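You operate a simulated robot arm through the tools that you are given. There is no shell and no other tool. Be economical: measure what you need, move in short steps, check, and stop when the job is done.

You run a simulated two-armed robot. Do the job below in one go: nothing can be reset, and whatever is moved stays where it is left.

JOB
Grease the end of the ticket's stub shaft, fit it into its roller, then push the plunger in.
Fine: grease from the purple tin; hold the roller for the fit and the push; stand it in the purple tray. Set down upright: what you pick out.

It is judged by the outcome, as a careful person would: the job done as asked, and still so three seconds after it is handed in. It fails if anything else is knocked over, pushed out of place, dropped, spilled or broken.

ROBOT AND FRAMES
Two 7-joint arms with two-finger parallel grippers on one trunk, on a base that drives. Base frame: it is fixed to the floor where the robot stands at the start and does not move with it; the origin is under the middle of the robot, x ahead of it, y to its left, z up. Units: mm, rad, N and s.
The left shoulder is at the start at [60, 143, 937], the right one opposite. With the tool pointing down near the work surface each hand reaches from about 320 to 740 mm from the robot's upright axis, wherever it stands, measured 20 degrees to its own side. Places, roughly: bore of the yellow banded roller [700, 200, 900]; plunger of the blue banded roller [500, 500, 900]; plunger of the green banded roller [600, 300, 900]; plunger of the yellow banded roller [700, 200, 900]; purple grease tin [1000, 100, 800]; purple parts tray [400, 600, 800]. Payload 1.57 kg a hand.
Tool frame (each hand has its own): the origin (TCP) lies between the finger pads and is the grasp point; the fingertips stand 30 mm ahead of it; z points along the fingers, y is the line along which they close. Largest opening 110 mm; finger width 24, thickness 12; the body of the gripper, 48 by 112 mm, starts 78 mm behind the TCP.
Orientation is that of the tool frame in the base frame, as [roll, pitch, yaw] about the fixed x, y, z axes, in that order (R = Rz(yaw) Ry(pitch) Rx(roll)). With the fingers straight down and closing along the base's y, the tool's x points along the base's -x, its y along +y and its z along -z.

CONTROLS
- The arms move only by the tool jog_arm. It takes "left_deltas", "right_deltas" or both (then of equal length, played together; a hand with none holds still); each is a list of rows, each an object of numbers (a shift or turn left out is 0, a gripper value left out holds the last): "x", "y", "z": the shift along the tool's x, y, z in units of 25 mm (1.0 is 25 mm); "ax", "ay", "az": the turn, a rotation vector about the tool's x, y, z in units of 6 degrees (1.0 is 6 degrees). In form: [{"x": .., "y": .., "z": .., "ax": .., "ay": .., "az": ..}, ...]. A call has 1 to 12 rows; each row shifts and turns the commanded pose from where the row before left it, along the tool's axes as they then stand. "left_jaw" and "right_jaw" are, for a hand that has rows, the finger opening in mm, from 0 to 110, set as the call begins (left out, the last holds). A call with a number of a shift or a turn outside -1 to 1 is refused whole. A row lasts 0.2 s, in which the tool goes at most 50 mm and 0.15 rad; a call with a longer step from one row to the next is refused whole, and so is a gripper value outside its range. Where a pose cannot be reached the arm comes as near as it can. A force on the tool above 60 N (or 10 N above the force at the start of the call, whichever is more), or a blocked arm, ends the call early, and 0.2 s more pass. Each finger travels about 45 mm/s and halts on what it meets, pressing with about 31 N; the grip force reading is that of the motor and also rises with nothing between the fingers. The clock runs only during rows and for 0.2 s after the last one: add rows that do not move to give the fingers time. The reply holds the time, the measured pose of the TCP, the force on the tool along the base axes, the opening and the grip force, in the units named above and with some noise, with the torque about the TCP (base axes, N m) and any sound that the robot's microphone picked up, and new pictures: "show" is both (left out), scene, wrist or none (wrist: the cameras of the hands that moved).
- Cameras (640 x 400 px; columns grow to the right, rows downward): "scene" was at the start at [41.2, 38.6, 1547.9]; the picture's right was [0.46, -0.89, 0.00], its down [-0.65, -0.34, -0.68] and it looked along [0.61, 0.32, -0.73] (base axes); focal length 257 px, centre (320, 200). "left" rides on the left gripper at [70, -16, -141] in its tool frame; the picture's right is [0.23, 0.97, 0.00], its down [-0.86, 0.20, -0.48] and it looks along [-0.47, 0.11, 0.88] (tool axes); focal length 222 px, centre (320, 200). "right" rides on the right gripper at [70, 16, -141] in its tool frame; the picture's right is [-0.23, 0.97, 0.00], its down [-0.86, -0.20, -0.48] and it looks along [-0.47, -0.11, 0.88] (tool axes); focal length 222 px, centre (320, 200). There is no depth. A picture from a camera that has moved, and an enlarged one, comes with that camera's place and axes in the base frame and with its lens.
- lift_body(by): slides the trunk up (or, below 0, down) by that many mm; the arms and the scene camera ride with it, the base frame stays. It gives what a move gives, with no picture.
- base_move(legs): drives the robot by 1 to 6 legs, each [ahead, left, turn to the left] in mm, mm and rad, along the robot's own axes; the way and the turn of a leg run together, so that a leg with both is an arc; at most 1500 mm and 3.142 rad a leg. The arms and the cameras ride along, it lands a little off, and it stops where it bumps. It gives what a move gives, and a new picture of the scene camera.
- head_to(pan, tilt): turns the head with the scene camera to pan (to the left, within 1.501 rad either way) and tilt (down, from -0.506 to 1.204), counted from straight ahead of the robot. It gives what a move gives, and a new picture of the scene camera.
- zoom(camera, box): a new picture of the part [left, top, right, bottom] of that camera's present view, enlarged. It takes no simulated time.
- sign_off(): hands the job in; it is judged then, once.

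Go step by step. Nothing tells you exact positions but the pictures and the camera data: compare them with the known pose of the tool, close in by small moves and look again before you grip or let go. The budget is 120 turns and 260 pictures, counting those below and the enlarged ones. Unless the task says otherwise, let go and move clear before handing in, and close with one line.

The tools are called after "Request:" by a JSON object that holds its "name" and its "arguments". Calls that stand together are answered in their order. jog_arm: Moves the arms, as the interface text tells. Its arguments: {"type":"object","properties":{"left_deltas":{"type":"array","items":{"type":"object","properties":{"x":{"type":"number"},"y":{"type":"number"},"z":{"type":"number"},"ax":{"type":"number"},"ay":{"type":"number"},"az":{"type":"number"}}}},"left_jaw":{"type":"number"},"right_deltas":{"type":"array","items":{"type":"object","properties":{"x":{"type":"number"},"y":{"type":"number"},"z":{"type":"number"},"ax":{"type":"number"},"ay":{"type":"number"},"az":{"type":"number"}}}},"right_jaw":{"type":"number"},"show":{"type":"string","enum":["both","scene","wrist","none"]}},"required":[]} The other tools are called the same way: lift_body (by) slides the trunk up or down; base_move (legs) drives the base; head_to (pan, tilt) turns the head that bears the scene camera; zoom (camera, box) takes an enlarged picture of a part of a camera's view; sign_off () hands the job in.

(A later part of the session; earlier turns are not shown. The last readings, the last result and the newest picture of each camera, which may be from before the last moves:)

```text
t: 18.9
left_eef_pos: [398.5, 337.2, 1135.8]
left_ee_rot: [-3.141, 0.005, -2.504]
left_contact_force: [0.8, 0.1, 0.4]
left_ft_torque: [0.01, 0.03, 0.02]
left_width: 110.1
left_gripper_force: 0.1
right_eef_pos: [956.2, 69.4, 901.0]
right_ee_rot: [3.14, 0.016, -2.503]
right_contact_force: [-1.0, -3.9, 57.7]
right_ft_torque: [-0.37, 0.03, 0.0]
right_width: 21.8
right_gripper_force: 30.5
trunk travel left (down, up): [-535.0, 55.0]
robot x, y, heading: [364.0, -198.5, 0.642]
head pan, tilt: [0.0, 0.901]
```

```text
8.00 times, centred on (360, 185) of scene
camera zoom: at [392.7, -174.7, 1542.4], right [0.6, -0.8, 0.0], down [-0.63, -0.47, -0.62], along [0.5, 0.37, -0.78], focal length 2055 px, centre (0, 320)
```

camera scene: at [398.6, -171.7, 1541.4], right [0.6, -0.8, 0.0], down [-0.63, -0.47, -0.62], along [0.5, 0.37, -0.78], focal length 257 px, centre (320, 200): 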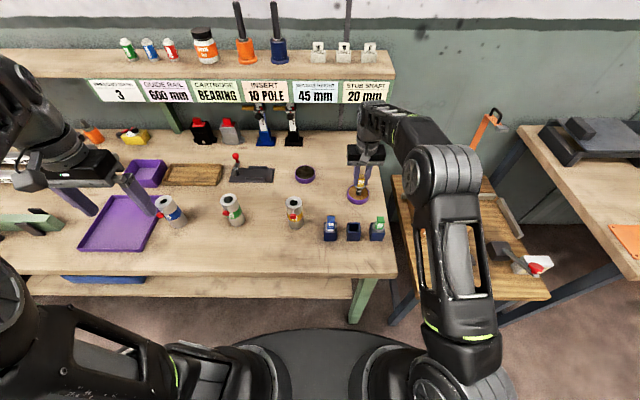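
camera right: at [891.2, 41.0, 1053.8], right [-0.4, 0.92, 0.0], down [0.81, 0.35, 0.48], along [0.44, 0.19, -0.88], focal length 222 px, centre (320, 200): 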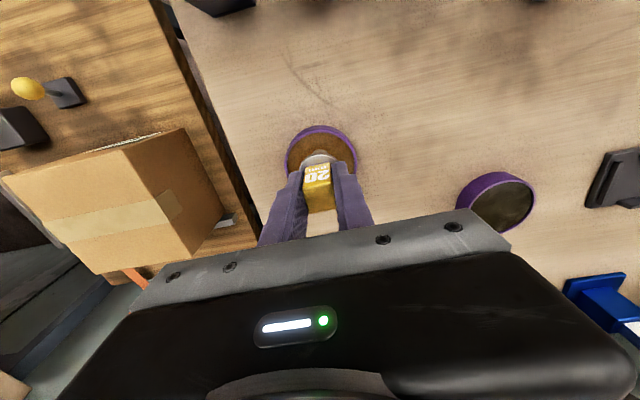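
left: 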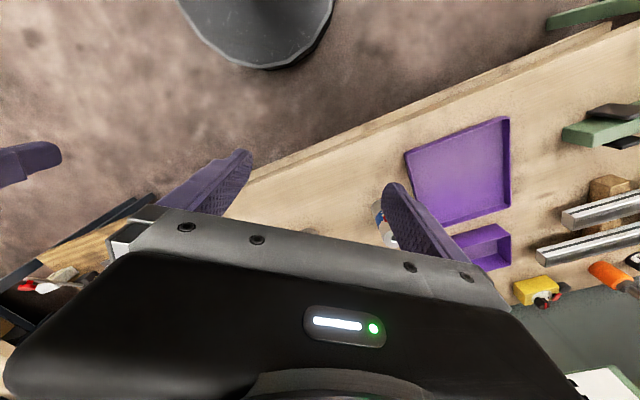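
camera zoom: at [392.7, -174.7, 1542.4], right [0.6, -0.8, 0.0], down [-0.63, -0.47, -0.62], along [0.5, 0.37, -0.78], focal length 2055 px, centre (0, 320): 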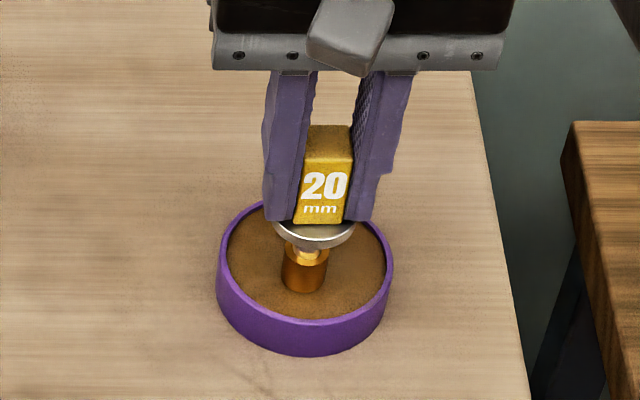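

The shaft end is now coated brown, with firm contact at 57 N, so I'll back straight off.

Request:
{"name": "jog_arm", "arguments": {"right_deltas": [{"z": -0.4}, {"z": -0.6}, {"z": -1}, {"z": -1}, {"z": -1}, {"z": -1}]}}

Request:
{"name": "zoom", "arguments": {"camera": "scene", "box": [330, 140, 390, 210]}}

Request:
{"name": "zoom", "arguments": {"camera": "right", "box": [260, 110, 380, 230]}}

```text
t: 20.3
left_eef_pos: [402.0, 339.9, 1134.1]
left_ee_rot: [-3.142, 0.001, -2.502]
left_contact_force: [-0.4, -0.1, -0.4]
left_ft_torque: [-0.06, 0.02, -0.01]
left_width: 110.0
left_gripper_force: 0.1
right_eef_pos: [954.3, 69.9, 1018.4]
right_ee_rot: [3.141, 0.002, -2.5]
right_contact_force: [-0.1, -0.3, -2.3]
right_ft_torque: [0.0, 0.02, 0.0]
right_width: 21.8
right_gripper_force: 30.6
trunk travel left (down, up): [-535.0, 55.0]
robot x, y, heading: [364.8, -202.6, 0.643]
head pan, tilt: [0.0, 0.901]
camera scene: at [397.0, -171.0, 1541.3], right [0.6, -0.8, 0.0], down [-0.63, -0.47, -0.62], along [0.5, 0.37, -0.78], focal length 257 px, centre (320, 200)
camera right: at [889.4, 41.3, 1159.1], right [-0.4, 0.92, 0.0], down [0.8, 0.35, 0.48], along [0.44, 0.19, -0.88], focal length 222 px, centre (320, 200)
```

scene: 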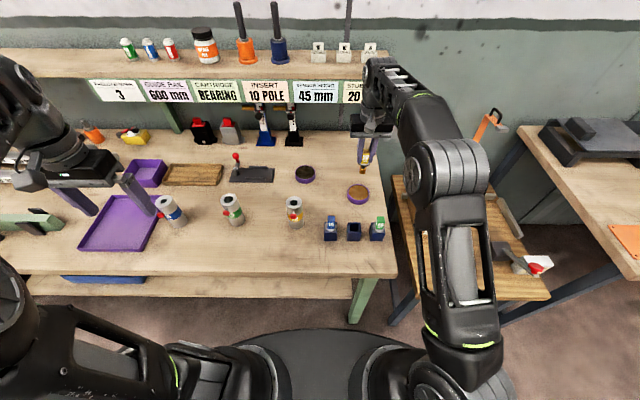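
right: 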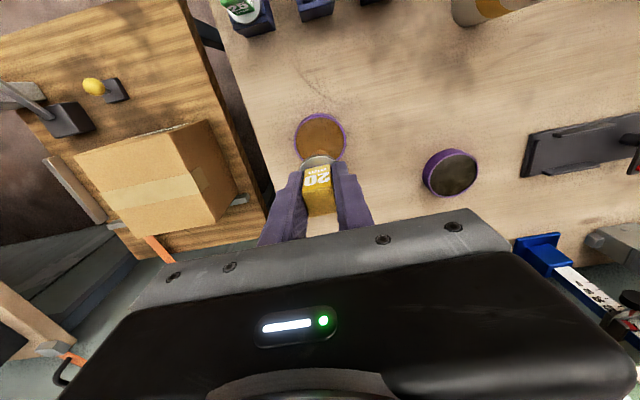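

```text
5.71 times, centred on (360, 175) of scene
camera zoom: at [397.0, -171.0, 1541.3], right [0.6, -0.8, 0.0], down [-0.63, -0.47, -0.62], along [0.5, 0.37, -0.78], focal length 1468 px, centre (91, 343)
```

zoom: 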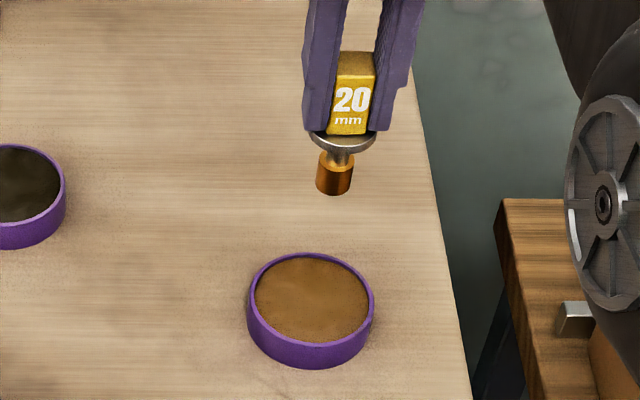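

```text
3.33 times, centred on (320, 170) of right
camera zoom: at [889.4, 41.3, 1159.1], right [-0.4, 0.92, 0.0], down [0.8, 0.35, 0.48], along [0.44, 0.19, -0.88], focal length 740 px, centre (320, 300)
```

zoom: 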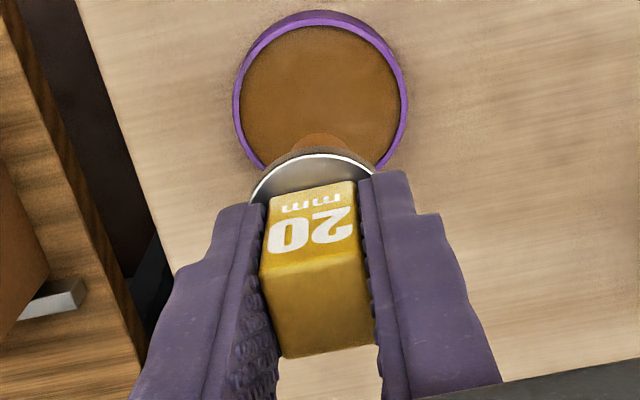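

The shaft is greased and still square in the grip. Next the left hand will take the yellow roller (axis about (735, 182), top z about 918) from its left side, tilted 30° below level, which keeps the bore and the front-facing plunger free. I'll turn the hand first.

Request:
{"name": "jog_arm", "arguments": {"left_deltas": [{"az": 1}, {"az": 1}, {"az": 1}, {"az": 1}, {"az": 1}, {"az": 1}, {"az": 1}, {"az": 1}, {"az": 1}, {"az": 1}, {"az": 1}, {"az": 0.67}], "left_jaw": 90, "show": "none"}}

Request:
{"name": "jog_arm", "arguments": {"left_deltas": [{"ay": -1}, {"ay": -1}, {"ay": -1}, {"ay": -1}, {"ay": -1}, {"ay": -1}, {"ay": -1}, {"ay": -1}, {"ay": -1}, {"ay": -1}]}}

```text
t: 22.9
left_eef_pos: [404.4, 340.3, 1134.2]
left_ee_rot: [-3.14, 0.001, 2.558]
left_contact_force: [-0.2, -0.2, -0.7]
left_ft_torque: [-0.01, -0.02, 0.03]
left_width: 90.2
left_gripper_force: 0.1
right_eef_pos: [956.1, 70.6, 1017.6]
right_ee_rot: [-3.141, 0.002, -2.502]
right_contact_force: [-0.6, -0.2, -2.7]
right_ft_torque: [-0.02, 0.02, -0.02]
right_width: 21.7
right_gripper_force: 31.0
trunk travel left (down, up): [-535.0, 55.0]
robot x, y, heading: [359.3, -197.8, 0.637]
head pan, tilt: [0.0, 0.901]
```

```text
t: 25.1
left_eef_pos: [420.3, 353.2, 1094.2]
left_ee_rot: [3.086, 0.729, 2.545]
left_contact_force: [0.6, -0.7, 0.0]
left_ft_torque: [0.01, 0.0, -0.02]
left_width: 89.9
left_gripper_force: 0.0
left hand out of reach, approached as far as the arm can: row 1, 2, 5, 7, 8, 9, 10
right_eef_pos: [955.3, 70.0, 1019.2]
right_ee_rot: [-3.141, 0.004, -2.503]
right_contact_force: [0.0, 0.0, -1.8]
right_ft_torque: [-0.01, 0.0, -0.01]
right_width: 21.4
right_gripper_force: 30.7
trunk travel left (down, up): [-535.0, 55.0]
robot x, y, heading: [360.2, -202.5, 0.643]
head pan, tilt: [0.0, 0.901]
camera scene: at [397.8, -171.0, 1541.4], right [0.6, -0.8, 0.0], down [-0.63, -0.47, -0.62], along [0.5, 0.37, -0.78], focal length 257 px, centre (320, 200)
camera left: at [285.4, 413.6, 1151.6], right [0.38, 0.92, -0.11], down [0.35, -0.03, 0.93], along [0.86, -0.39, -0.34], focal length 222 px, centre (320, 200)
```

scene: 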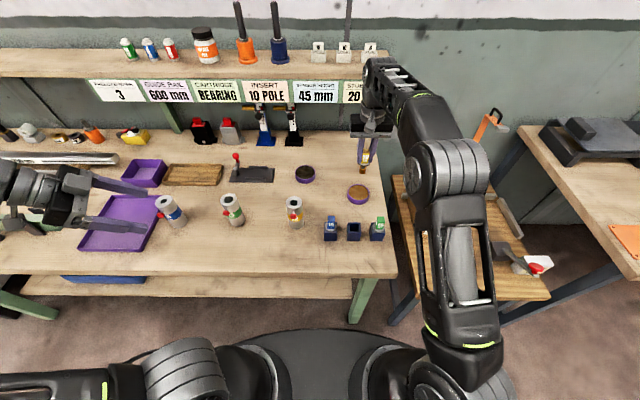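
left: 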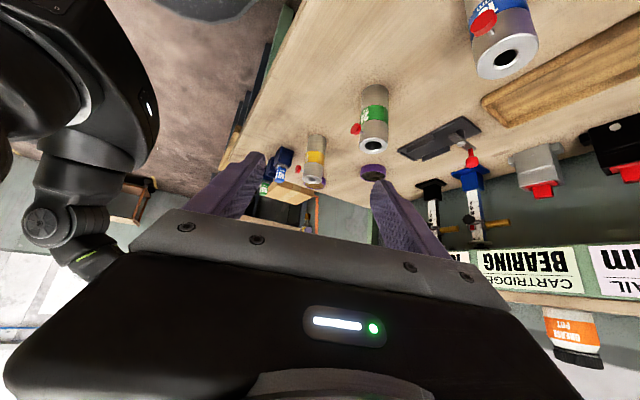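

The hand can't finish turning that far back, and the green roller would sit close to its path. I'll come in at a shallower azimuth instead, moving nearer and then finishing the rotation.

Request:
{"name": "jog_arm", "arguments": {"left_deltas": [{"x": -0.355, "y": -0.074, "z": 0.95}, {"x": -0.355, "y": -0.074, "z": 0.95}, {"x": -0.355, "y": -0.074, "z": 0.95}, {"x": -0.355, "y": -0.074, "z": 0.95}, {"x": -0.355, "y": -0.074, "z": 0.95}, {"x": -0.355, "y": -0.074, "z": 0.95}]}}

```text
t: 26.5
left_eef_pos: [530.9, 273.7, 1024.5]
left_ee_rot: [3.082, 0.727, 2.54]
left_contact_force: [-0.8, -0.7, 0.3]
left_ft_torque: [-0.05, 0.01, 0.0]
left_width: 89.8
left_gripper_force: 0.0
right_eef_pos: [955.3, 70.1, 1017.4]
right_ee_rot: [3.141, 0.004, -2.503]
right_contact_force: [-0.1, -0.5, -1.5]
right_ft_torque: [0.01, 0.02, -0.01]
right_width: 21.9
right_gripper_force: 31.1
trunk travel left (down, up): [-535.0, 55.0]
robot x, y, heading: [360.1, -200.4, 0.642]
head pan, tilt: [0.0, 0.901]
camera scene: at [398.6, -171.7, 1541.4], right [0.6, -0.8, 0.0], down [-0.63, -0.47, -0.62], along [0.5, 0.37, -0.78], focal length 257 px, centre (320, 200)
camera left: at [395.7, 334.9, 1082.1], right [0.38, 0.92, -0.11], down [0.35, -0.04, 0.93], along [0.86, -0.39, -0.34], focal length 222 px, centre (320, 200)
```

scene: 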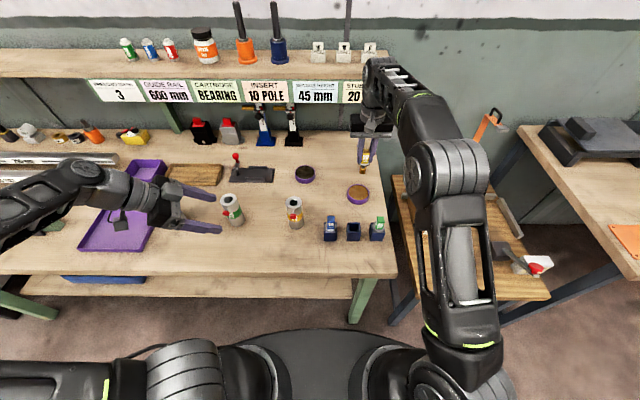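
left: 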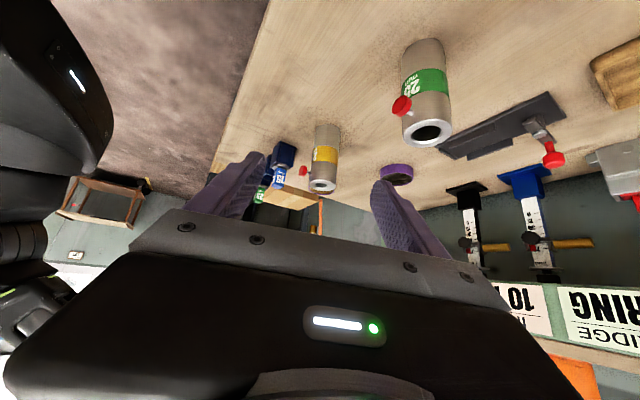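

Request:
{"name": "jog_arm", "arguments": {"left_deltas": [{"ax": -0.9, "az": -1.0}, {"ax": -0.9, "az": -1.0}, {"ax": 0.57}, {"ay": -0.76}, {"ay": -0.76}, {"ay": -0.76}, {"ay": -0.76}], "show": "none"}}

```text
t: 28.1
left_eef_pos: [531.5, 274.7, 1023.5]
left_ee_rot: [-3.14, 1.061, 2.823]
left_contact_force: [0.2, -0.6, 0.0]
left_ft_torque: [0.04, 0.03, 0.01]
left_width: 89.6
left_gripper_force: 0.0
right_eef_pos: [955.3, 69.6, 1018.2]
right_ee_rot: [-3.141, 0.002, -2.502]
right_contact_force: [-0.1, 0.0, -2.0]
right_ft_torque: [0.0, -0.02, 0.0]
right_width: 21.6
right_gripper_force: 30.6
trunk travel left (down, up): [-535.0, 55.0]
robot x, y, heading: [362.8, -198.6, 0.639]
head pan, tilt: [0.0, 0.901]
```

Request:
{"name": "jog_arm", "arguments": {"left_deltas": [{"x": 0.305, "y": -0.14, "z": 0.9}, {"x": 0.305, "y": -0.14, "z": 0.9}, {"x": 0.305, "y": -0.14, "z": 0.9}, {"x": 0.305, "y": -0.14, "z": 0.9}, {"x": 0.305, "y": -0.14, "z": 0.9}, {"x": 0.305, "y": -0.14, "z": 0.9}, {"x": 0.305, "y": -0.14, "z": 0.9}]}}

Request:
{"name": "zoom", "arguments": {"camera": "scene", "box": [200, 160, 340, 250]}}

Request:
{"name": "zoom", "arguments": {"camera": "left", "box": [240, 80, 400, 220]}}

```text
t: 29.7
left_eef_pos: [629.7, 217.3, 898.7]
left_ee_rot: [-3.14, 1.06, 2.827]
left_contact_force: [-0.4, 1.3, 0.2]
left_ft_torque: [0.0, 0.01, -0.01]
left_width: 90.2
left_gripper_force: 0.0
right_eef_pos: [954.9, 68.8, 1017.2]
right_ee_rot: [3.141, 0.001, -2.499]
right_contact_force: [-0.4, -0.1, -1.4]
right_ft_torque: [0.0, 0.01, -0.04]
right_width: 21.4
right_gripper_force: 31.2
trunk travel left (down, up): [-535.0, 55.0]
robot x, y, heading: [359.7, -203.9, 0.637]
head pan, tilt: [0.0, 0.901]
camera scene: at [398.6, -171.4, 1541.4], right [0.6, -0.8, 0.0], down [-0.63, -0.47, -0.62], along [0.5, 0.37, -0.78], focal length 257 px, centre (320, 200)
camera left: at [473.1, 249.8, 907.5], right [0.2, 0.96, -0.2], down [0.06, 0.19, 0.98], along [0.98, -0.21, -0.02], focal length 222 px, centre (320, 200)
```

scene: 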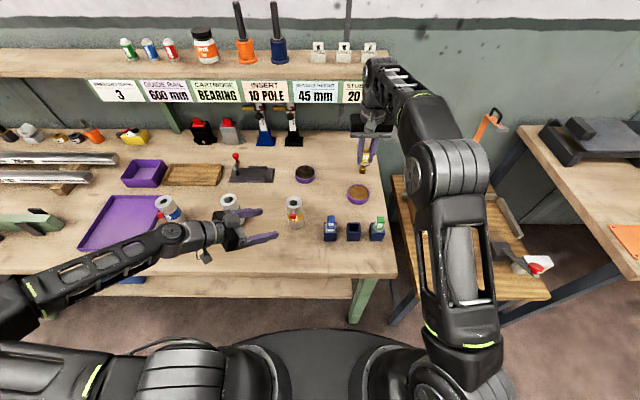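
left: 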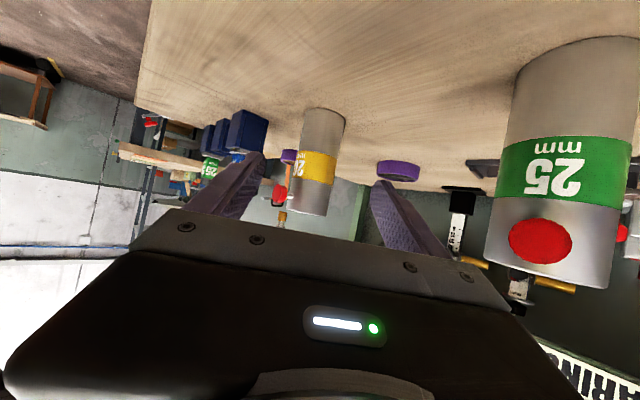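

```text
4.44 times, centred on (270, 205) of scene
camera zoom: at [398.6, -171.4, 1541.4], right [0.6, -0.8, 0.0], down [-0.63, -0.47, -0.62], along [0.5, 0.37, -0.78], focal length 1142 px, centre (542, 178)
```

zoom: 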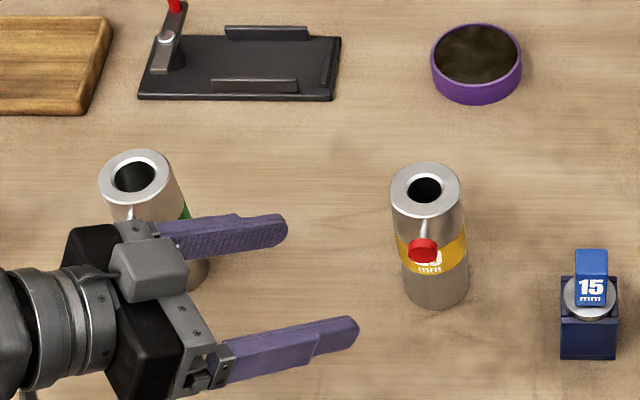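

```text
2.86 times, centred on (320, 150) of left
camera zoom: at [473.1, 249.8, 907.5], right [0.2, 0.96, -0.2], down [0.06, 0.19, 0.98], along [0.98, -0.21, -0.02], focal length 635 px, centre (320, 343)
```

zoom: 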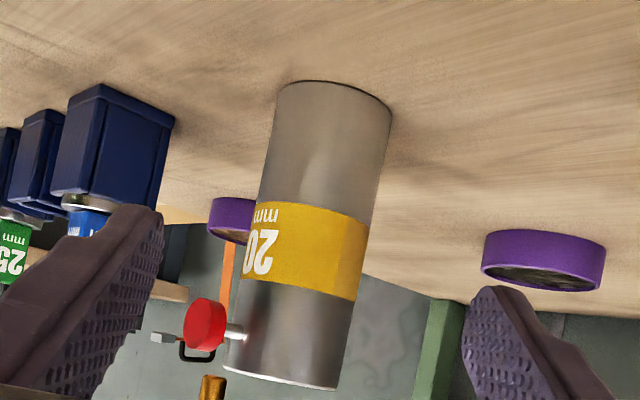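

The fingers line up with the roller to within about 2 mm, and the knob sits clear above them. I'll advance along the tool axis.

Request:
{"name": "jog_arm", "arguments": {"left_deltas": [{"z": 0.85, "y": 0.04}, {"z": 0.85, "y": 0.04}, {"z": 0.85}, {"z": 0.85}, {"z": 0.85}, {"z": 0.6}]}}

Request:
{"name": "zoom", "arguments": {"camera": "scene", "box": [220, 160, 340, 250]}}

Request:
{"name": "zoom", "arguments": {"camera": "left", "box": [240, 80, 400, 220]}}

```text
t: 31.1
left_eef_pos: [730.7, 185.6, 841.2]
left_ee_rot: [-3.14, 1.06, 2.826]
left_contact_force: [0.0, 0.6, -0.3]
left_ft_torque: [-0.02, 0.01, 0.0]
left_width: 90.0
left_gripper_force: 0.0
right_eef_pos: [955.3, 70.2, 1018.2]
right_ee_rot: [3.14, 0.001, -2.5]
right_contact_force: [0.1, -0.1, -2.0]
right_ft_torque: [0.02, -0.01, -0.01]
right_width: 21.9
right_gripper_force: 30.7
trunk travel left (down, up): [-535.0, 55.0]
robot x, y, heading: [360.7, -199.7, 0.641]
head pan, tilt: [0.0, 0.901]
camera scene: at [398.5, -171.6, 1541.4], right [0.6, -0.8, 0.0], down [-0.63, -0.47, -0.62], along [0.5, 0.37, -0.78], focal length 257 px, centre (320, 200)
camera left: at [574.3, 218.2, 849.1], right [0.2, 0.96, -0.2], down [0.06, 0.19, 0.98], along [0.98, -0.21, -0.02], focal length 222 px, centre (320, 200)
```

scene: 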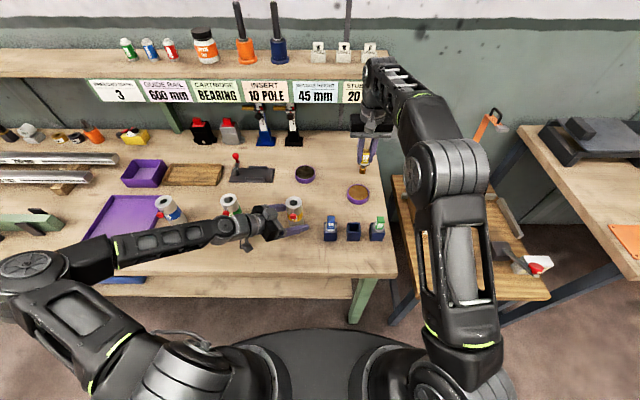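
left: 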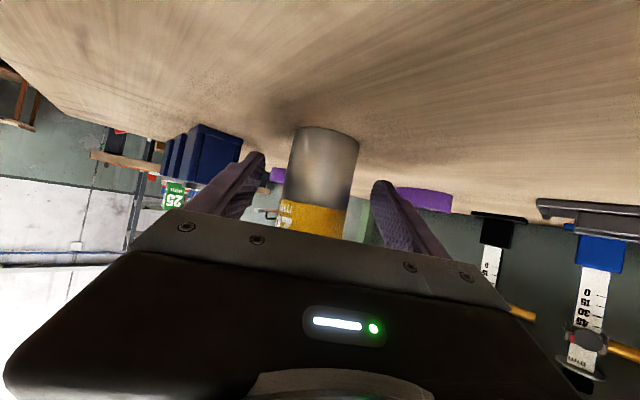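

```text
4.44 times, centred on (280, 205) of scene
camera zoom: at [398.5, -171.6, 1541.4], right [0.6, -0.8, 0.0], down [-0.63, -0.47, -0.62], along [0.5, 0.37, -0.78], focal length 1142 px, centre (498, 178)
```

zoom: 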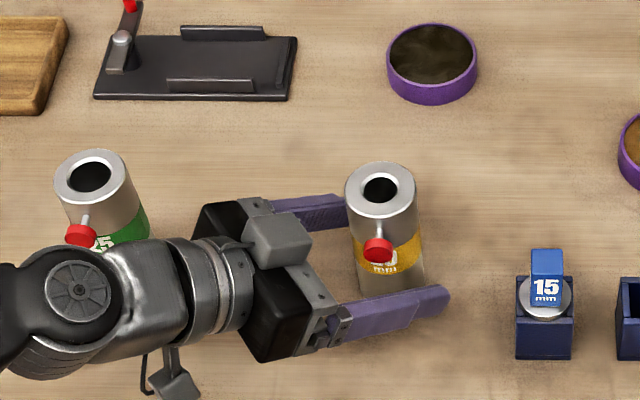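

```text
2.86 times, centred on (320, 150) of left
camera zoom: at [574.3, 218.2, 849.1], right [0.2, 0.96, -0.2], down [0.06, 0.19, 0.98], along [0.98, -0.21, -0.02], focal length 635 px, centre (320, 343)
```

zoom: 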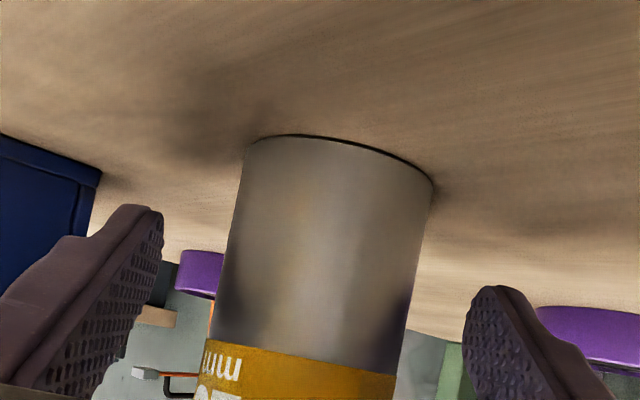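

The roller sits between the pads with its axis about at the TCP, so I'll close on it.

Request:
{"name": "jog_arm", "arguments": {"left_deltas": [{}, {}, {}, {}, {}, {}], "left_jaw": 35, "show": "none"}}

Request:
{"name": "zoom", "arguments": {"camera": "scene", "box": [220, 160, 340, 250]}}

Request:
{"name": "zoom", "arguments": {"camera": "left", "box": [240, 80, 400, 220]}}

```text
t: 32.5
left_eef_pos: [730.1, 186.5, 841.1]
left_ee_rot: [-3.14, 1.061, 2.824]
left_contact_force: [-0.1, -0.5, 0.3]
left_ft_torque: [-0.26, 0.1, -0.03]
left_width: 49.0
left_gripper_force: 31.1
right_eef_pos: [955.9, 70.5, 1018.3]
right_ee_rot: [-3.141, 0.002, -2.501]
right_contact_force: [-0.2, -0.8, -2.4]
right_ft_torque: [0.03, 0.02, 0.05]
right_width: 21.7
right_gripper_force: 31.1
trunk travel left (down, up): [-535.0, 55.0]
robot x, y, heading: [360.7, -204.5, 0.644]
head pan, tilt: [0.0, 0.901]
```

```text
4.44 times, centred on (280, 205) of scene
camera zoom: at [398.3, -171.7, 1541.4], right [0.6, -0.8, 0.0], down [-0.63, -0.47, -0.62], along [0.5, 0.37, -0.78], focal length 1142 px, centre (498, 178)
```

zoom: 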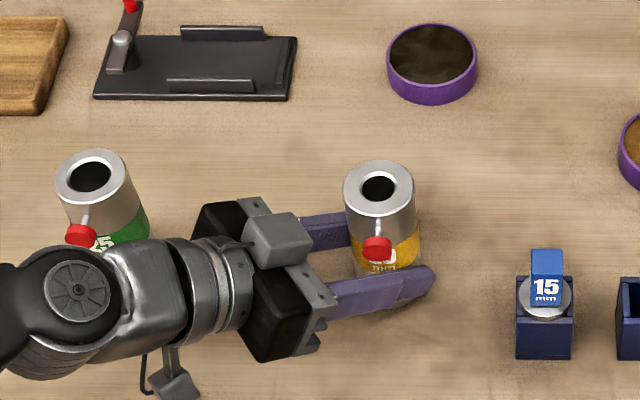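

```text
2.86 times, centred on (320, 150) of left
camera zoom: at [574.0, 218.3, 849.4], right [0.2, 0.96, -0.2], down [0.06, 0.19, 0.98], along [0.98, -0.21, -0.02], focal length 635 px, centre (320, 343)
```

zoom: 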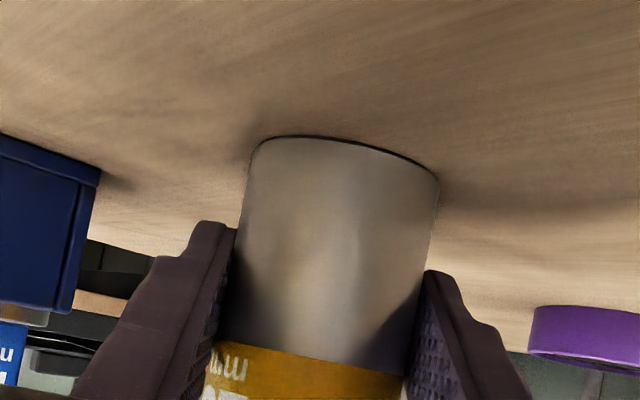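

The roller is held firmly at 49 mm. Next I'll bring the greased shaft near the bore, stopping about 60 mm behind it so the wrist camera can see the hole.

Request:
{"name": "jog_arm", "arguments": {"right_deltas": [{"z": -1}, {"x": 0.18, "y": 0.9}, {"x": 0.18, "y": 0.9}, {"x": 0.18, "y": 0.9}, {"x": 0.18, "y": 0.9}, {"x": 0.18, "y": 0.9}, {"x": 0.18, "y": 0.9}, {"x": 0.18, "y": 0.9}, {"x": 0.18, "y": 0.9}, {"x": 0.18, "y": 0.9}, {"x": 0.18, "y": 0.8}, {"z": 1}]}}

Request:
{"name": "zoom", "arguments": {"camera": "right", "box": [250, 80, 410, 220]}}

```text
t: 35.1
left_eef_pos: [730.8, 185.9, 840.8]
left_ee_rot: [-3.14, 1.059, 2.824]
left_contact_force: [-0.3, -0.6, -1.2]
left_ft_torque: [-0.06, 0.0, -0.04]
left_width: 49.4
left_gripper_force: 31.3
right_eef_pos: [853.5, 160.4, 991.9]
right_ee_rot: [3.14, 0.001, -2.503]
right_contact_force: [0.8, -0.4, -1.8]
right_ft_torque: [0.01, 0.01, 0.0]
right_width: 21.4
right_gripper_force: 31.3
right hand out of reach, approached as far as the arm can: row 1, 7, 8, 9, 10, 11
trunk travel left (down, up): [-535.0, 55.0]
robot x, y, heading: [358.6, -201.5, 0.639]
head pan, tilt: [0.0, 0.901]
camera scene: at [398.2, -171.6, 1541.4], right [0.6, -0.8, 0.0], down [-0.63, -0.47, -0.62], along [0.5, 0.37, -0.78], focal length 257 px, centre (320, 200)
camera right: at [788.2, 132.4, 1133.0], right [-0.4, 0.92, 0.0], down [0.81, 0.35, 0.48], along [0.44, 0.19, -0.88], focal length 222 px, centre (320, 200)
```

scene: 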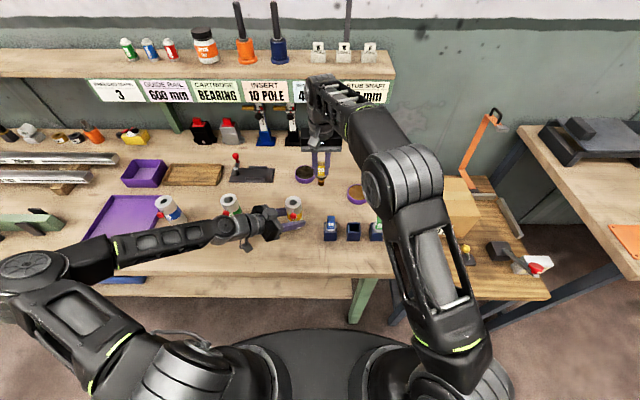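
right: 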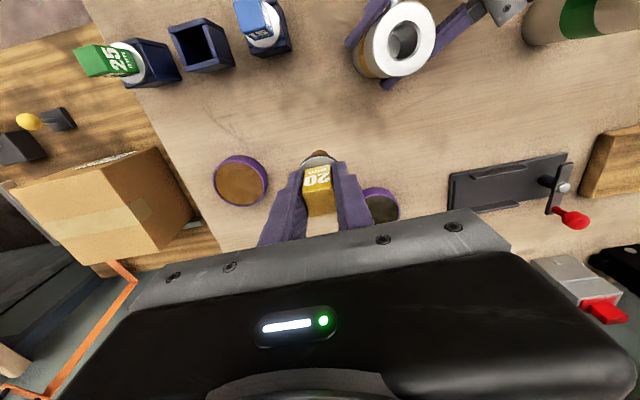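

```text
2.86 times, centred on (330, 150) of right
camera zoom: at [788.2, 132.4, 1133.0], right [-0.4, 0.92, 0.0], down [0.81, 0.35, 0.48], along [0.44, 0.19, -0.88], focal length 635 px, centre (291, 343)
```

zoom: 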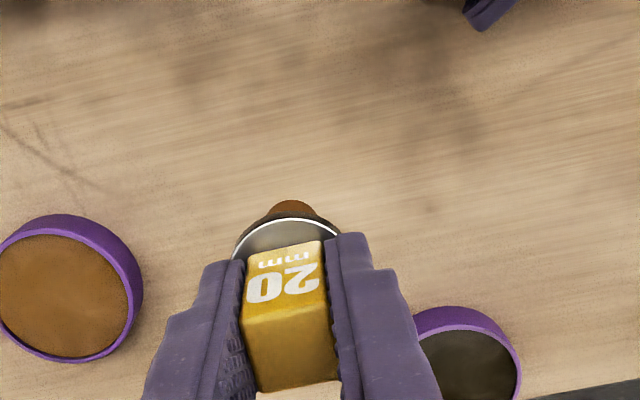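

Request:
{"name": "jog_arm", "arguments": {"right_deltas": [{"x": 0.3, "y": 0.85}, {"x": 0.3, "y": 0.85}, {"x": 0.3, "y": 0.85}, {"x": 0.3, "y": 0.85}], "show": "wrist"}}

Request:
{"name": "zoom", "arguments": {"camera": "right", "box": [270, 60, 370, 210]}}

Request:
{"name": "zoom", "arguments": {"camera": "scene", "box": [260, 140, 340, 230]}}

```text
t: 36.1
left_eef_pos: [730.5, 184.9, 840.5]
left_ee_rot: [-3.139, 1.059, 2.824]
left_contact_force: [-1.0, 0.2, 0.7]
left_ft_torque: [-0.02, 0.07, -0.05]
left_width: 49.1
left_gripper_force: 30.9
right_eef_pos: [779.1, 212.7, 992.0]
right_ee_rot: [3.141, 0.001, -2.504]
right_contact_force: [0.0, -0.7, -1.4]
right_ft_torque: [0.01, -0.01, -0.02]
right_width: 21.7
right_gripper_force: 31.4
trunk travel left (down, up): [-535.0, 55.0]
robot x, y, heading: [358.2, -200.7, 0.634]
head pan, tilt: [0.0, 0.901]
camera right: at [713.6, 183.3, 1132.9], right [-0.4, 0.92, 0.0], down [0.81, 0.35, 0.48], along [0.44, 0.19, -0.88], focal length 222 px, centre (320, 200)
```

right: 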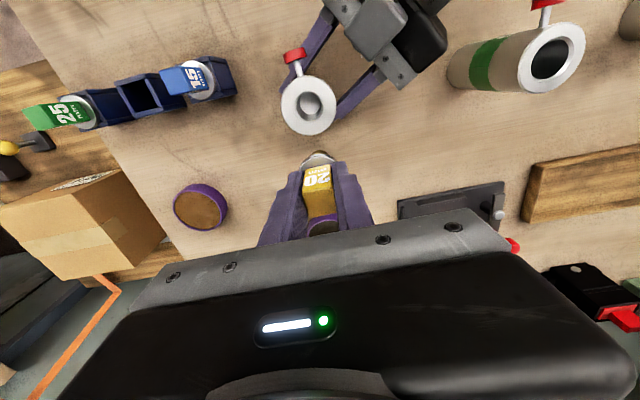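

```text
2.67 times, centred on (320, 135) of right
camera zoom: at [713.6, 183.3, 1132.9], right [-0.4, 0.92, 0.0], down [0.81, 0.35, 0.48], along [0.44, 0.19, -0.88], focal length 592 px, centre (320, 373)
```

zoom: 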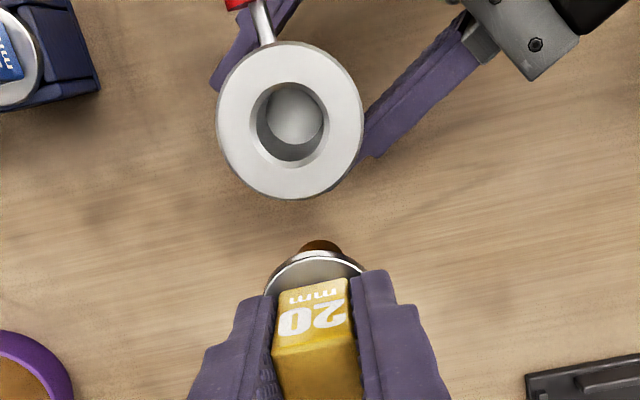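

```text
4.44 times, centred on (300, 185) of scene
camera zoom: at [398.0, -171.5, 1541.4], right [0.6, -0.8, 0.0], down [-0.63, -0.47, -0.62], along [0.5, 0.37, -0.78], focal length 1142 px, centre (409, 267)
```

zoom: 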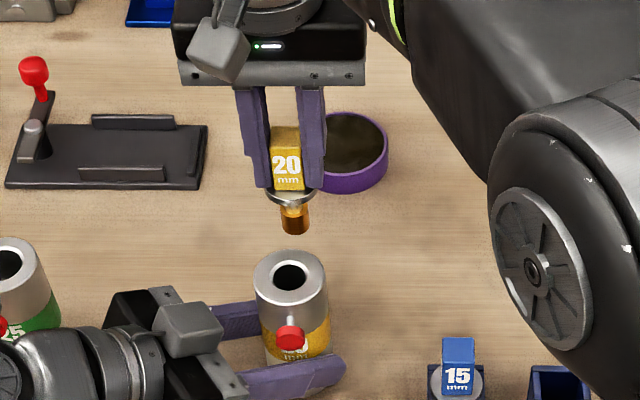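

The bore lies about 52 mm toward me from the shaft and has a chamfer. I'll rise slightly, shift over it and compare in the scene view.

Request:
{"name": "jog_arm", "arguments": {"right_deltas": [{"z": -0.8}, {"x": 0.7, "y": 0.06}, {"x": 0.7}, {"x": 0.72}], "show": "wrist"}}

Request:
{"name": "zoom", "arguments": {"camera": "right", "box": [270, 100, 370, 200]}}

Request:
{"name": "zoom", "arguments": {"camera": "scene", "box": [270, 165, 320, 230]}}

```text
t: 37.1
left_eef_pos: [730.1, 185.0, 842.6]
left_ee_rot: [-3.139, 1.061, 2.824]
left_contact_force: [-1.3, 0.3, 1.8]
left_ft_torque: [-0.05, 0.03, 0.01]
left_width: 49.2
left_gripper_force: 31.0
right_eef_pos: [734.0, 181.3, 1001.9]
right_ee_rot: [3.141, -0.001, -2.502]
right_contact_force: [-0.4, 0.6, -2.4]
right_ft_torque: [0.01, 0.02, 0.0]
right_width: 21.8
right_gripper_force: 30.8
right hand out of reach, approached as far as the arm can: row 1
trunk travel left (down, up): [-535.0, 55.0]
robot x, y, heading: [363.0, -199.4, 0.639]
head pan, tilt: [0.0, 0.901]
camera right: at [669.6, 152.4, 1143.5], right [-0.4, 0.92, 0.0], down [0.81, 0.35, 0.48], along [0.44, 0.19, -0.88], focal length 222 px, centre (320, 200)
```

right: 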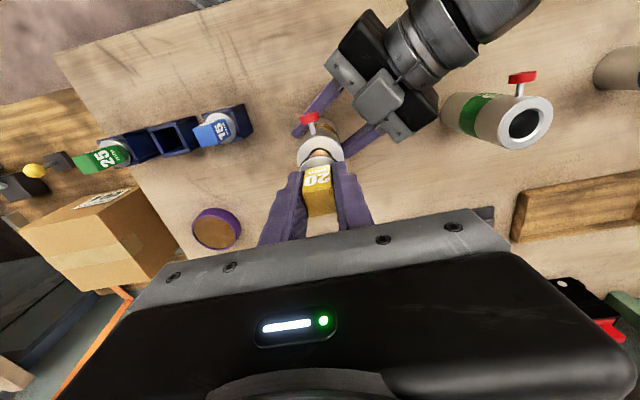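

```text
4.00 times, centred on (320, 150) of right
camera zoom: at [669.6, 152.4, 1143.5], right [-0.4, 0.92, 0.0], down [0.81, 0.35, 0.48], along [0.44, 0.19, -0.88], focal length 888 px, centre (320, 400)
```

zoom: 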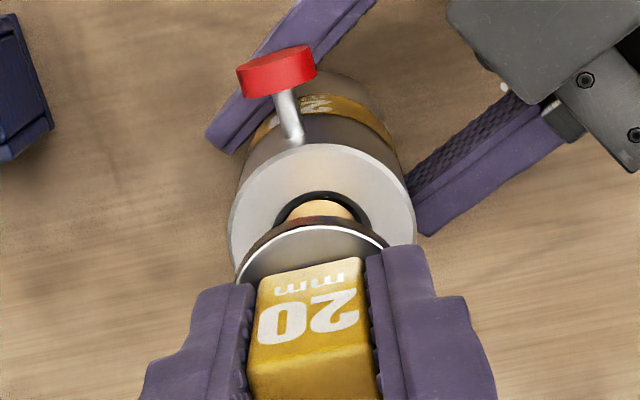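

```text
6.15 times, centred on (295, 198) of scene
camera zoom: at [397.9, -171.8, 1541.4], right [0.6, -0.8, 0.0], down [-0.63, -0.47, -0.62], along [0.5, 0.37, -0.78], focal length 1581 px, centre (474, 215)
```

zoom: 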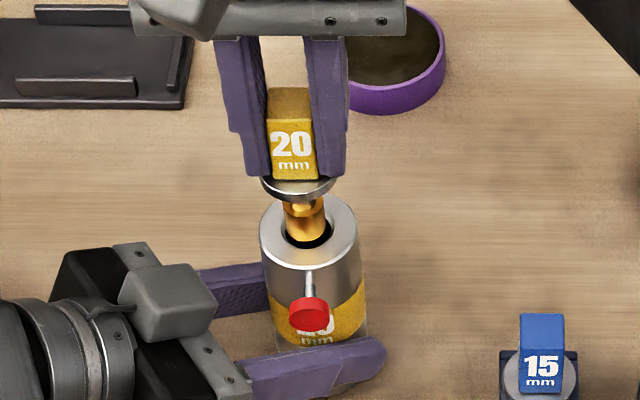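

By both views the shaft needs about 3 mm more toward the back. I'll shift that and lower gently to feel for the bore.

Request:
{"name": "jog_arm", "arguments": {"right_deltas": [{"x": -0.12, "y": 0.02}, {"z": 0.15}, {"z": 0.15}], "show": "wrist"}}

Request:
{"name": "zoom", "arguments": {"camera": "right", "box": [280, 120, 360, 200]}}

Request:
{"name": "zoom", "arguments": {"camera": "scene", "box": [280, 180, 310, 215]}}

```text
t: 37.9
left_eef_pos: [730.1, 185.0, 842.4]
left_ee_rot: [-3.14, 1.06, 2.823]
left_contact_force: [-1.2, 0.3, -0.9]
left_ft_torque: [-0.02, 0.03, -0.02]
left_width: 49.4
left_gripper_force: 31.4
right_eef_pos: [737.0, 184.5, 994.8]
right_ee_rot: [-3.14, 0.001, -2.501]
right_contact_force: [0.2, -0.5, -1.6]
right_ft_torque: [0.02, 0.03, 0.0]
right_width: 21.9
right_gripper_force: 30.7
trunk travel left (down, up): [-535.0, 55.0]
robot x, y, heading: [363.0, -203.4, 0.639]
head pan, tilt: [0.0, 0.901]
camera right: at [671.8, 155.1, 1135.5], right [-0.4, 0.92, 0.0], down [0.81, 0.35, 0.48], along [0.44, 0.19, -0.88], focal length 222 px, centre (320, 200)
```

right: 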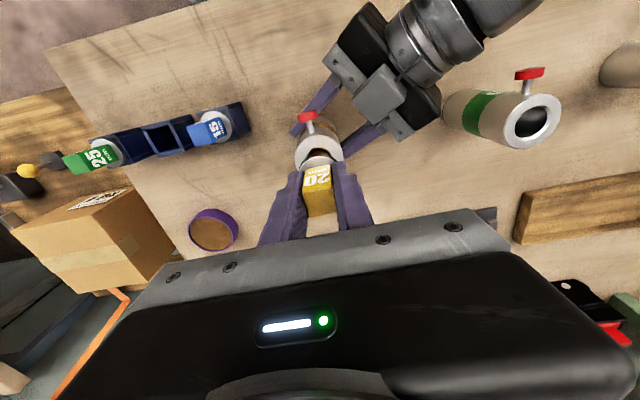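

```text
5.00 times, centred on (320, 160) of right
camera zoom: at [671.8, 155.1, 1135.5], right [-0.4, 0.92, 0.0], down [0.81, 0.35, 0.48], along [0.44, 0.19, -0.88], focal length 1111 px, centre (320, 400)
```

zoom: 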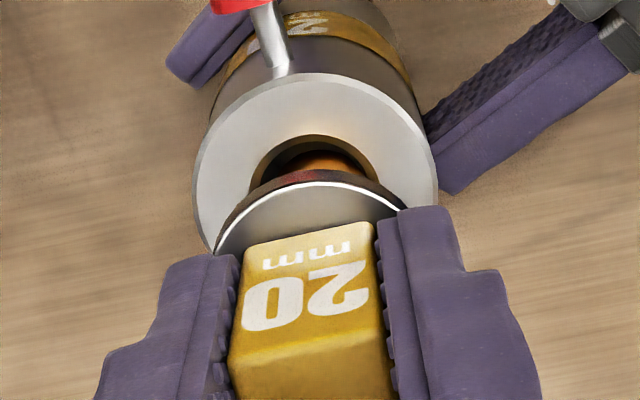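

```text
11.43 times, centred on (295, 198) of scene
camera zoom: at [398.0, -171.6, 1541.4], right [0.6, -0.8, 0.0], down [-0.63, -0.47, -0.62], along [0.5, 0.37, -0.78], focal length 2936 px, centre (606, 229)
```

zoom: 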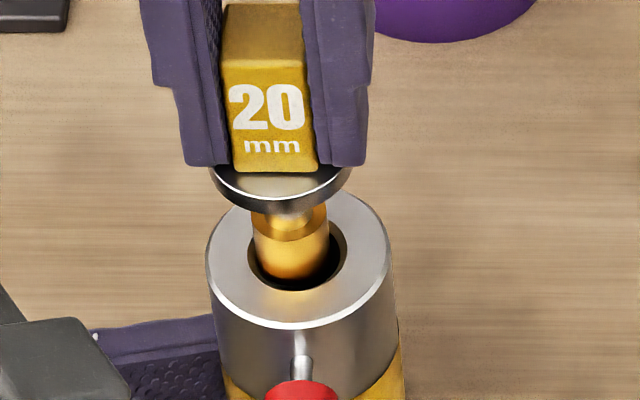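

The shaft sits about 1.5 mm to the left of the bore centre. I'll correct that and continue down.

Request:
{"name": "jog_arm", "arguments": {"right_deltas": [{"y": -0.06}, {"z": 0.12}, {"z": 0.12}, {"z": 0.12}], "show": "none"}}

Request:
{"name": "zoom", "arguments": {"camera": "right", "box": [280, 120, 360, 200]}}

Request:
{"name": "zoom", "arguments": {"camera": "scene", "box": [280, 180, 310, 215]}}

```text
t: 38.9
left_eef_pos: [730.6, 185.9, 841.8]
left_ee_rot: [-3.14, 1.061, 2.824]
left_contact_force: [-1.8, -0.2, 0.3]
left_ft_torque: [-0.05, 0.02, -0.02]
left_width: 49.6
left_gripper_force: 31.0
right_eef_pos: [737.9, 182.2, 985.4]
right_ee_rot: [3.141, 0.0, -2.5]
right_contact_force: [0.2, -1.1, -1.7]
right_ft_torque: [-0.04, -0.02, 0.02]
right_width: 21.6
right_gripper_force: 30.8
trunk travel left (down, up): [-535.0, 55.0]
robot x, y, heading: [362.4, -196.9, 0.639]
head pan, tilt: [0.0, 0.901]
```

```text
5.00 times, centred on (320, 160) of right
camera zoom: at [672.6, 153.6, 1126.4], right [-0.4, 0.92, 0.0], down [0.81, 0.35, 0.48], along [0.44, 0.19, -0.88], focal length 1111 px, centre (320, 400)
```

zoom: 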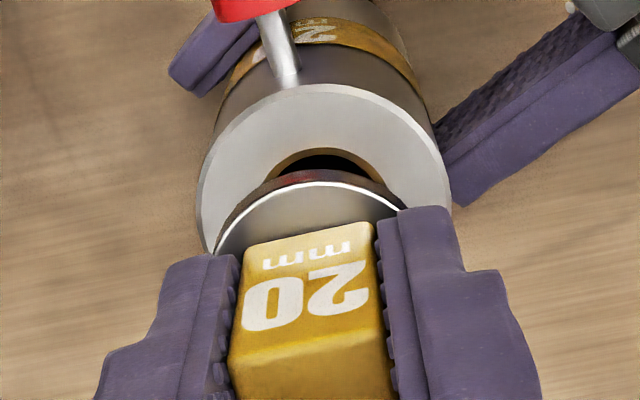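

```text
11.43 times, centred on (295, 198) of scene
camera zoom: at [398.1, -171.6, 1541.4], right [0.6, -0.8, 0.0], down [-0.63, -0.47, -0.62], along [0.5, 0.37, -0.78], focal length 2936 px, centre (606, 229)
```

zoom: 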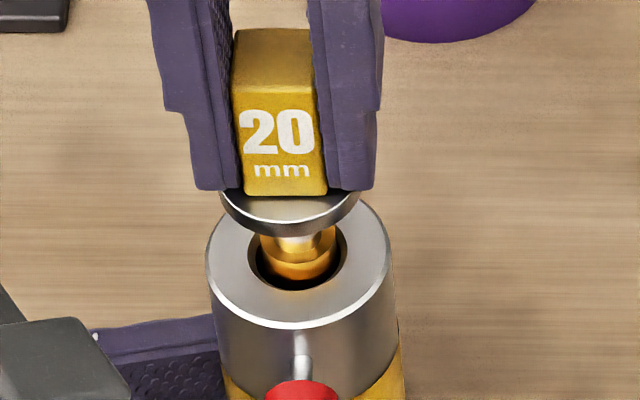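

The tip appears to be inside the bore with no contact force, so I'll continue down toward seating.

Request:
{"name": "jog_arm", "arguments": {"right_deltas": [{"y": 0.02, "z": 0.15}, {"z": 0.2}, {"z": 0.2}, {"z": 0.15}], "show": "none"}}

Request:
{"name": "zoom", "arguments": {"camera": "right", "box": [280, 120, 360, 200]}}

Request:
{"name": "zoom", "arguments": {"camera": "scene", "box": [280, 180, 310, 215]}}

```text
t: 39.9
left_eef_pos: [730.5, 186.7, 841.6]
left_ee_rot: [-3.139, 1.06, 2.824]
left_contact_force: [-0.9, -0.5, -0.2]
left_ft_torque: [-0.01, 0.02, -0.04]
left_width: 49.4
left_gripper_force: 31.1
right_eef_pos: [737.6, 183.0, 967.8]
right_ee_rot: [3.141, 0.0, -2.504]
right_contact_force: [-0.2, 0.0, -2.0]
right_ft_torque: [0.0, 0.01, -0.02]
right_width: 21.4
right_gripper_force: 31.2
trunk travel left (down, up): [-535.0, 55.0]
robot x, y, heading: [356.0, -197.3, 0.642]
head pan, tilt: [0.0, 0.901]
```

```text
5.00 times, centred on (320, 160) of right
camera zoom: at [672.3, 154.4, 1109.0], right [-0.4, 0.92, 0.0], down [0.81, 0.35, 0.48], along [0.44, 0.19, -0.88], focal length 1111 px, centre (320, 400)
```

zoom: 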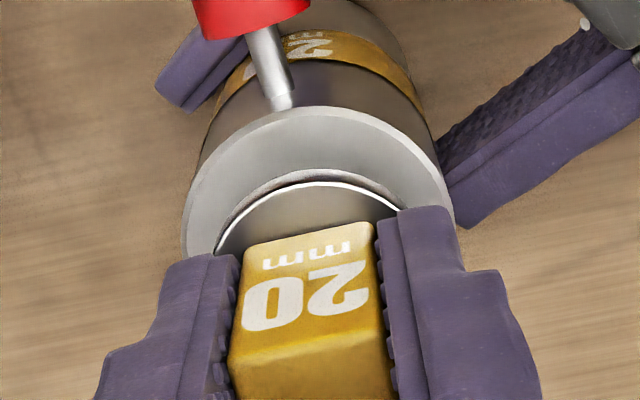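

```text
11.43 times, centred on (295, 198) of scene
camera zoom: at [398.1, -171.6, 1541.4], right [0.6, -0.8, 0.0], down [-0.63, -0.47, -0.62], along [0.5, 0.37, -0.78], focal length 2936 px, centre (606, 229)
```

zoom: 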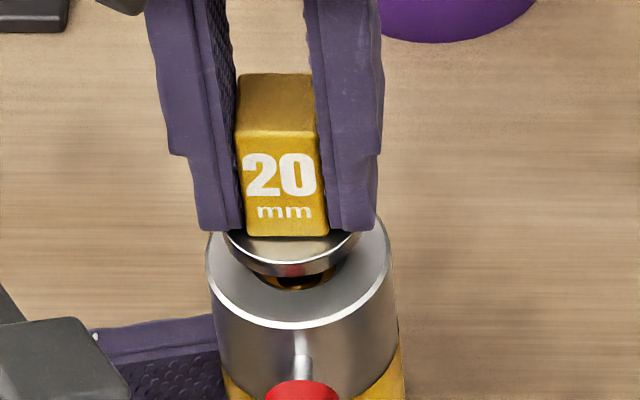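

Going in cleanly. I'll lower the last few millimetres until the flange seats.

Request:
{"name": "jog_arm", "arguments": {"right_deltas": [{"z": 0.12}, {"z": 0.12}, {"z": 0.1}, {"z": 0.06}], "show": "none"}}

Request:
{"name": "zoom", "arguments": {"camera": "right", "box": [280, 120, 360, 200]}}

Request:
{"name": "zoom", "arguments": {"camera": "scene", "box": [280, 180, 310, 215]}}

```text
t: 40.9
left_eef_pos: [729.7, 185.6, 842.1]
left_ee_rot: [-3.139, 1.059, 2.825]
left_contact_force: [-0.9, 0.1, -0.5]
left_ft_torque: [-0.06, 0.01, -0.04]
left_width: 49.2
left_gripper_force: 31.5
right_eef_pos: [737.3, 182.6, 958.7]
right_ee_rot: [-3.141, 0.001, -2.504]
right_contact_force: [-0.1, -0.7, -1.8]
right_ft_torque: [0.02, -0.02, 0.0]
right_width: 21.6
right_gripper_force: 30.9
trunk travel left (down, up): [-535.0, 55.0]
robot x, y, heading: [359.0, -204.1, 0.639]
head pan, tilt: [0.0, 0.901]
```

```text
5.00 times, centred on (320, 160) of right
camera zoom: at [672.4, 154.1, 1099.0], right [-0.4, 0.92, 0.0], down [0.81, 0.35, 0.48], along [0.44, 0.19, -0.88], focal length 1111 px, centre (320, 400)
```

zoom: 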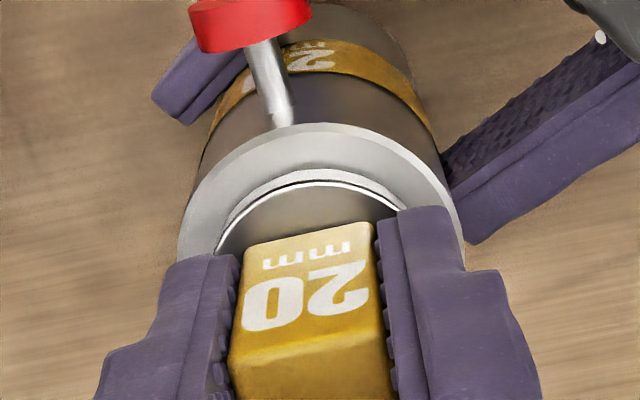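

```text
11.43 times, centred on (295, 198) of scene
camera zoom: at [398.1, -171.6, 1541.4], right [0.6, -0.8, 0.0], down [-0.63, -0.47, -0.62], along [0.5, 0.37, -0.78], focal length 2936 px, centre (606, 229)
```

zoom: 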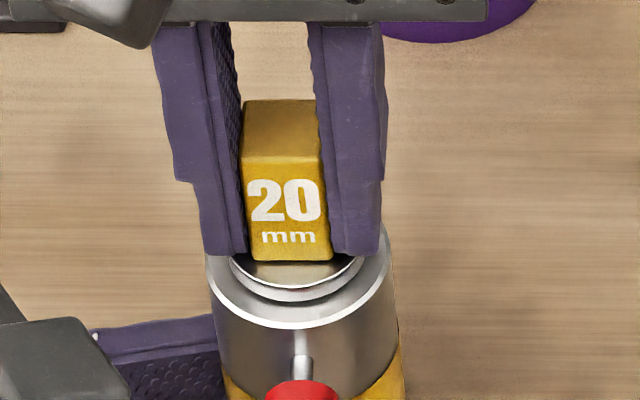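

Request:
{"name": "jog_arm", "arguments": {"right_deltas": [{"z": 0.06}, {"z": 0.06}, {"z": 0.06}, {}], "show": "none"}}

Request:
{"name": "zoom", "arguments": {"camera": "scene", "box": [280, 180, 310, 215]}}

```text
t: 41.9
left_eef_pos: [729.2, 185.0, 840.8]
left_ee_rot: [-3.141, 1.056, 2.826]
left_contact_force: [11.1, 4.1, -10.3]
left_ft_torque: [-0.47, 0.32, -0.02]
left_width: 49.4
left_gripper_force: 31.1
right_eef_pos: [738.2, 183.4, 956.8]
right_ee_rot: [3.137, 0.004, -2.503]
right_contact_force: [-4.9, -7.1, 28.2]
right_ft_torque: [-0.08, -0.35, -0.09]
right_width: 21.6
right_gripper_force: 30.7
trunk travel left (down, up): [-535.0, 55.0]
robot x, y, heading: [361.2, -199.8, 0.634]
head pan, tilt: [0.0, 0.901]
```

```text
11.43 times, centred on (295, 198) of scene
camera zoom: at [398.0, -173.0, 1541.6], right [0.6, -0.8, 0.0], down [-0.63, -0.47, -0.62], along [0.5, 0.37, -0.78], focal length 2936 px, centre (606, 229)
```

zoom: 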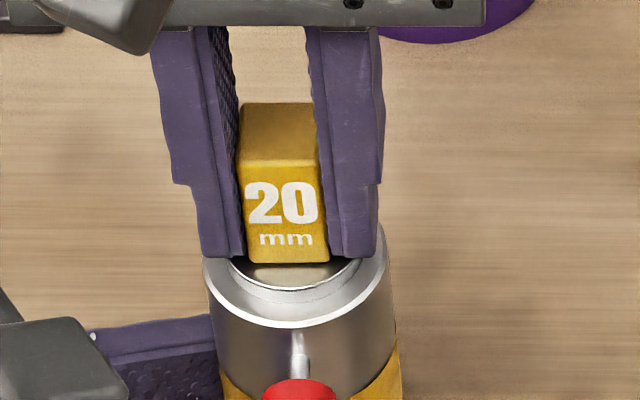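

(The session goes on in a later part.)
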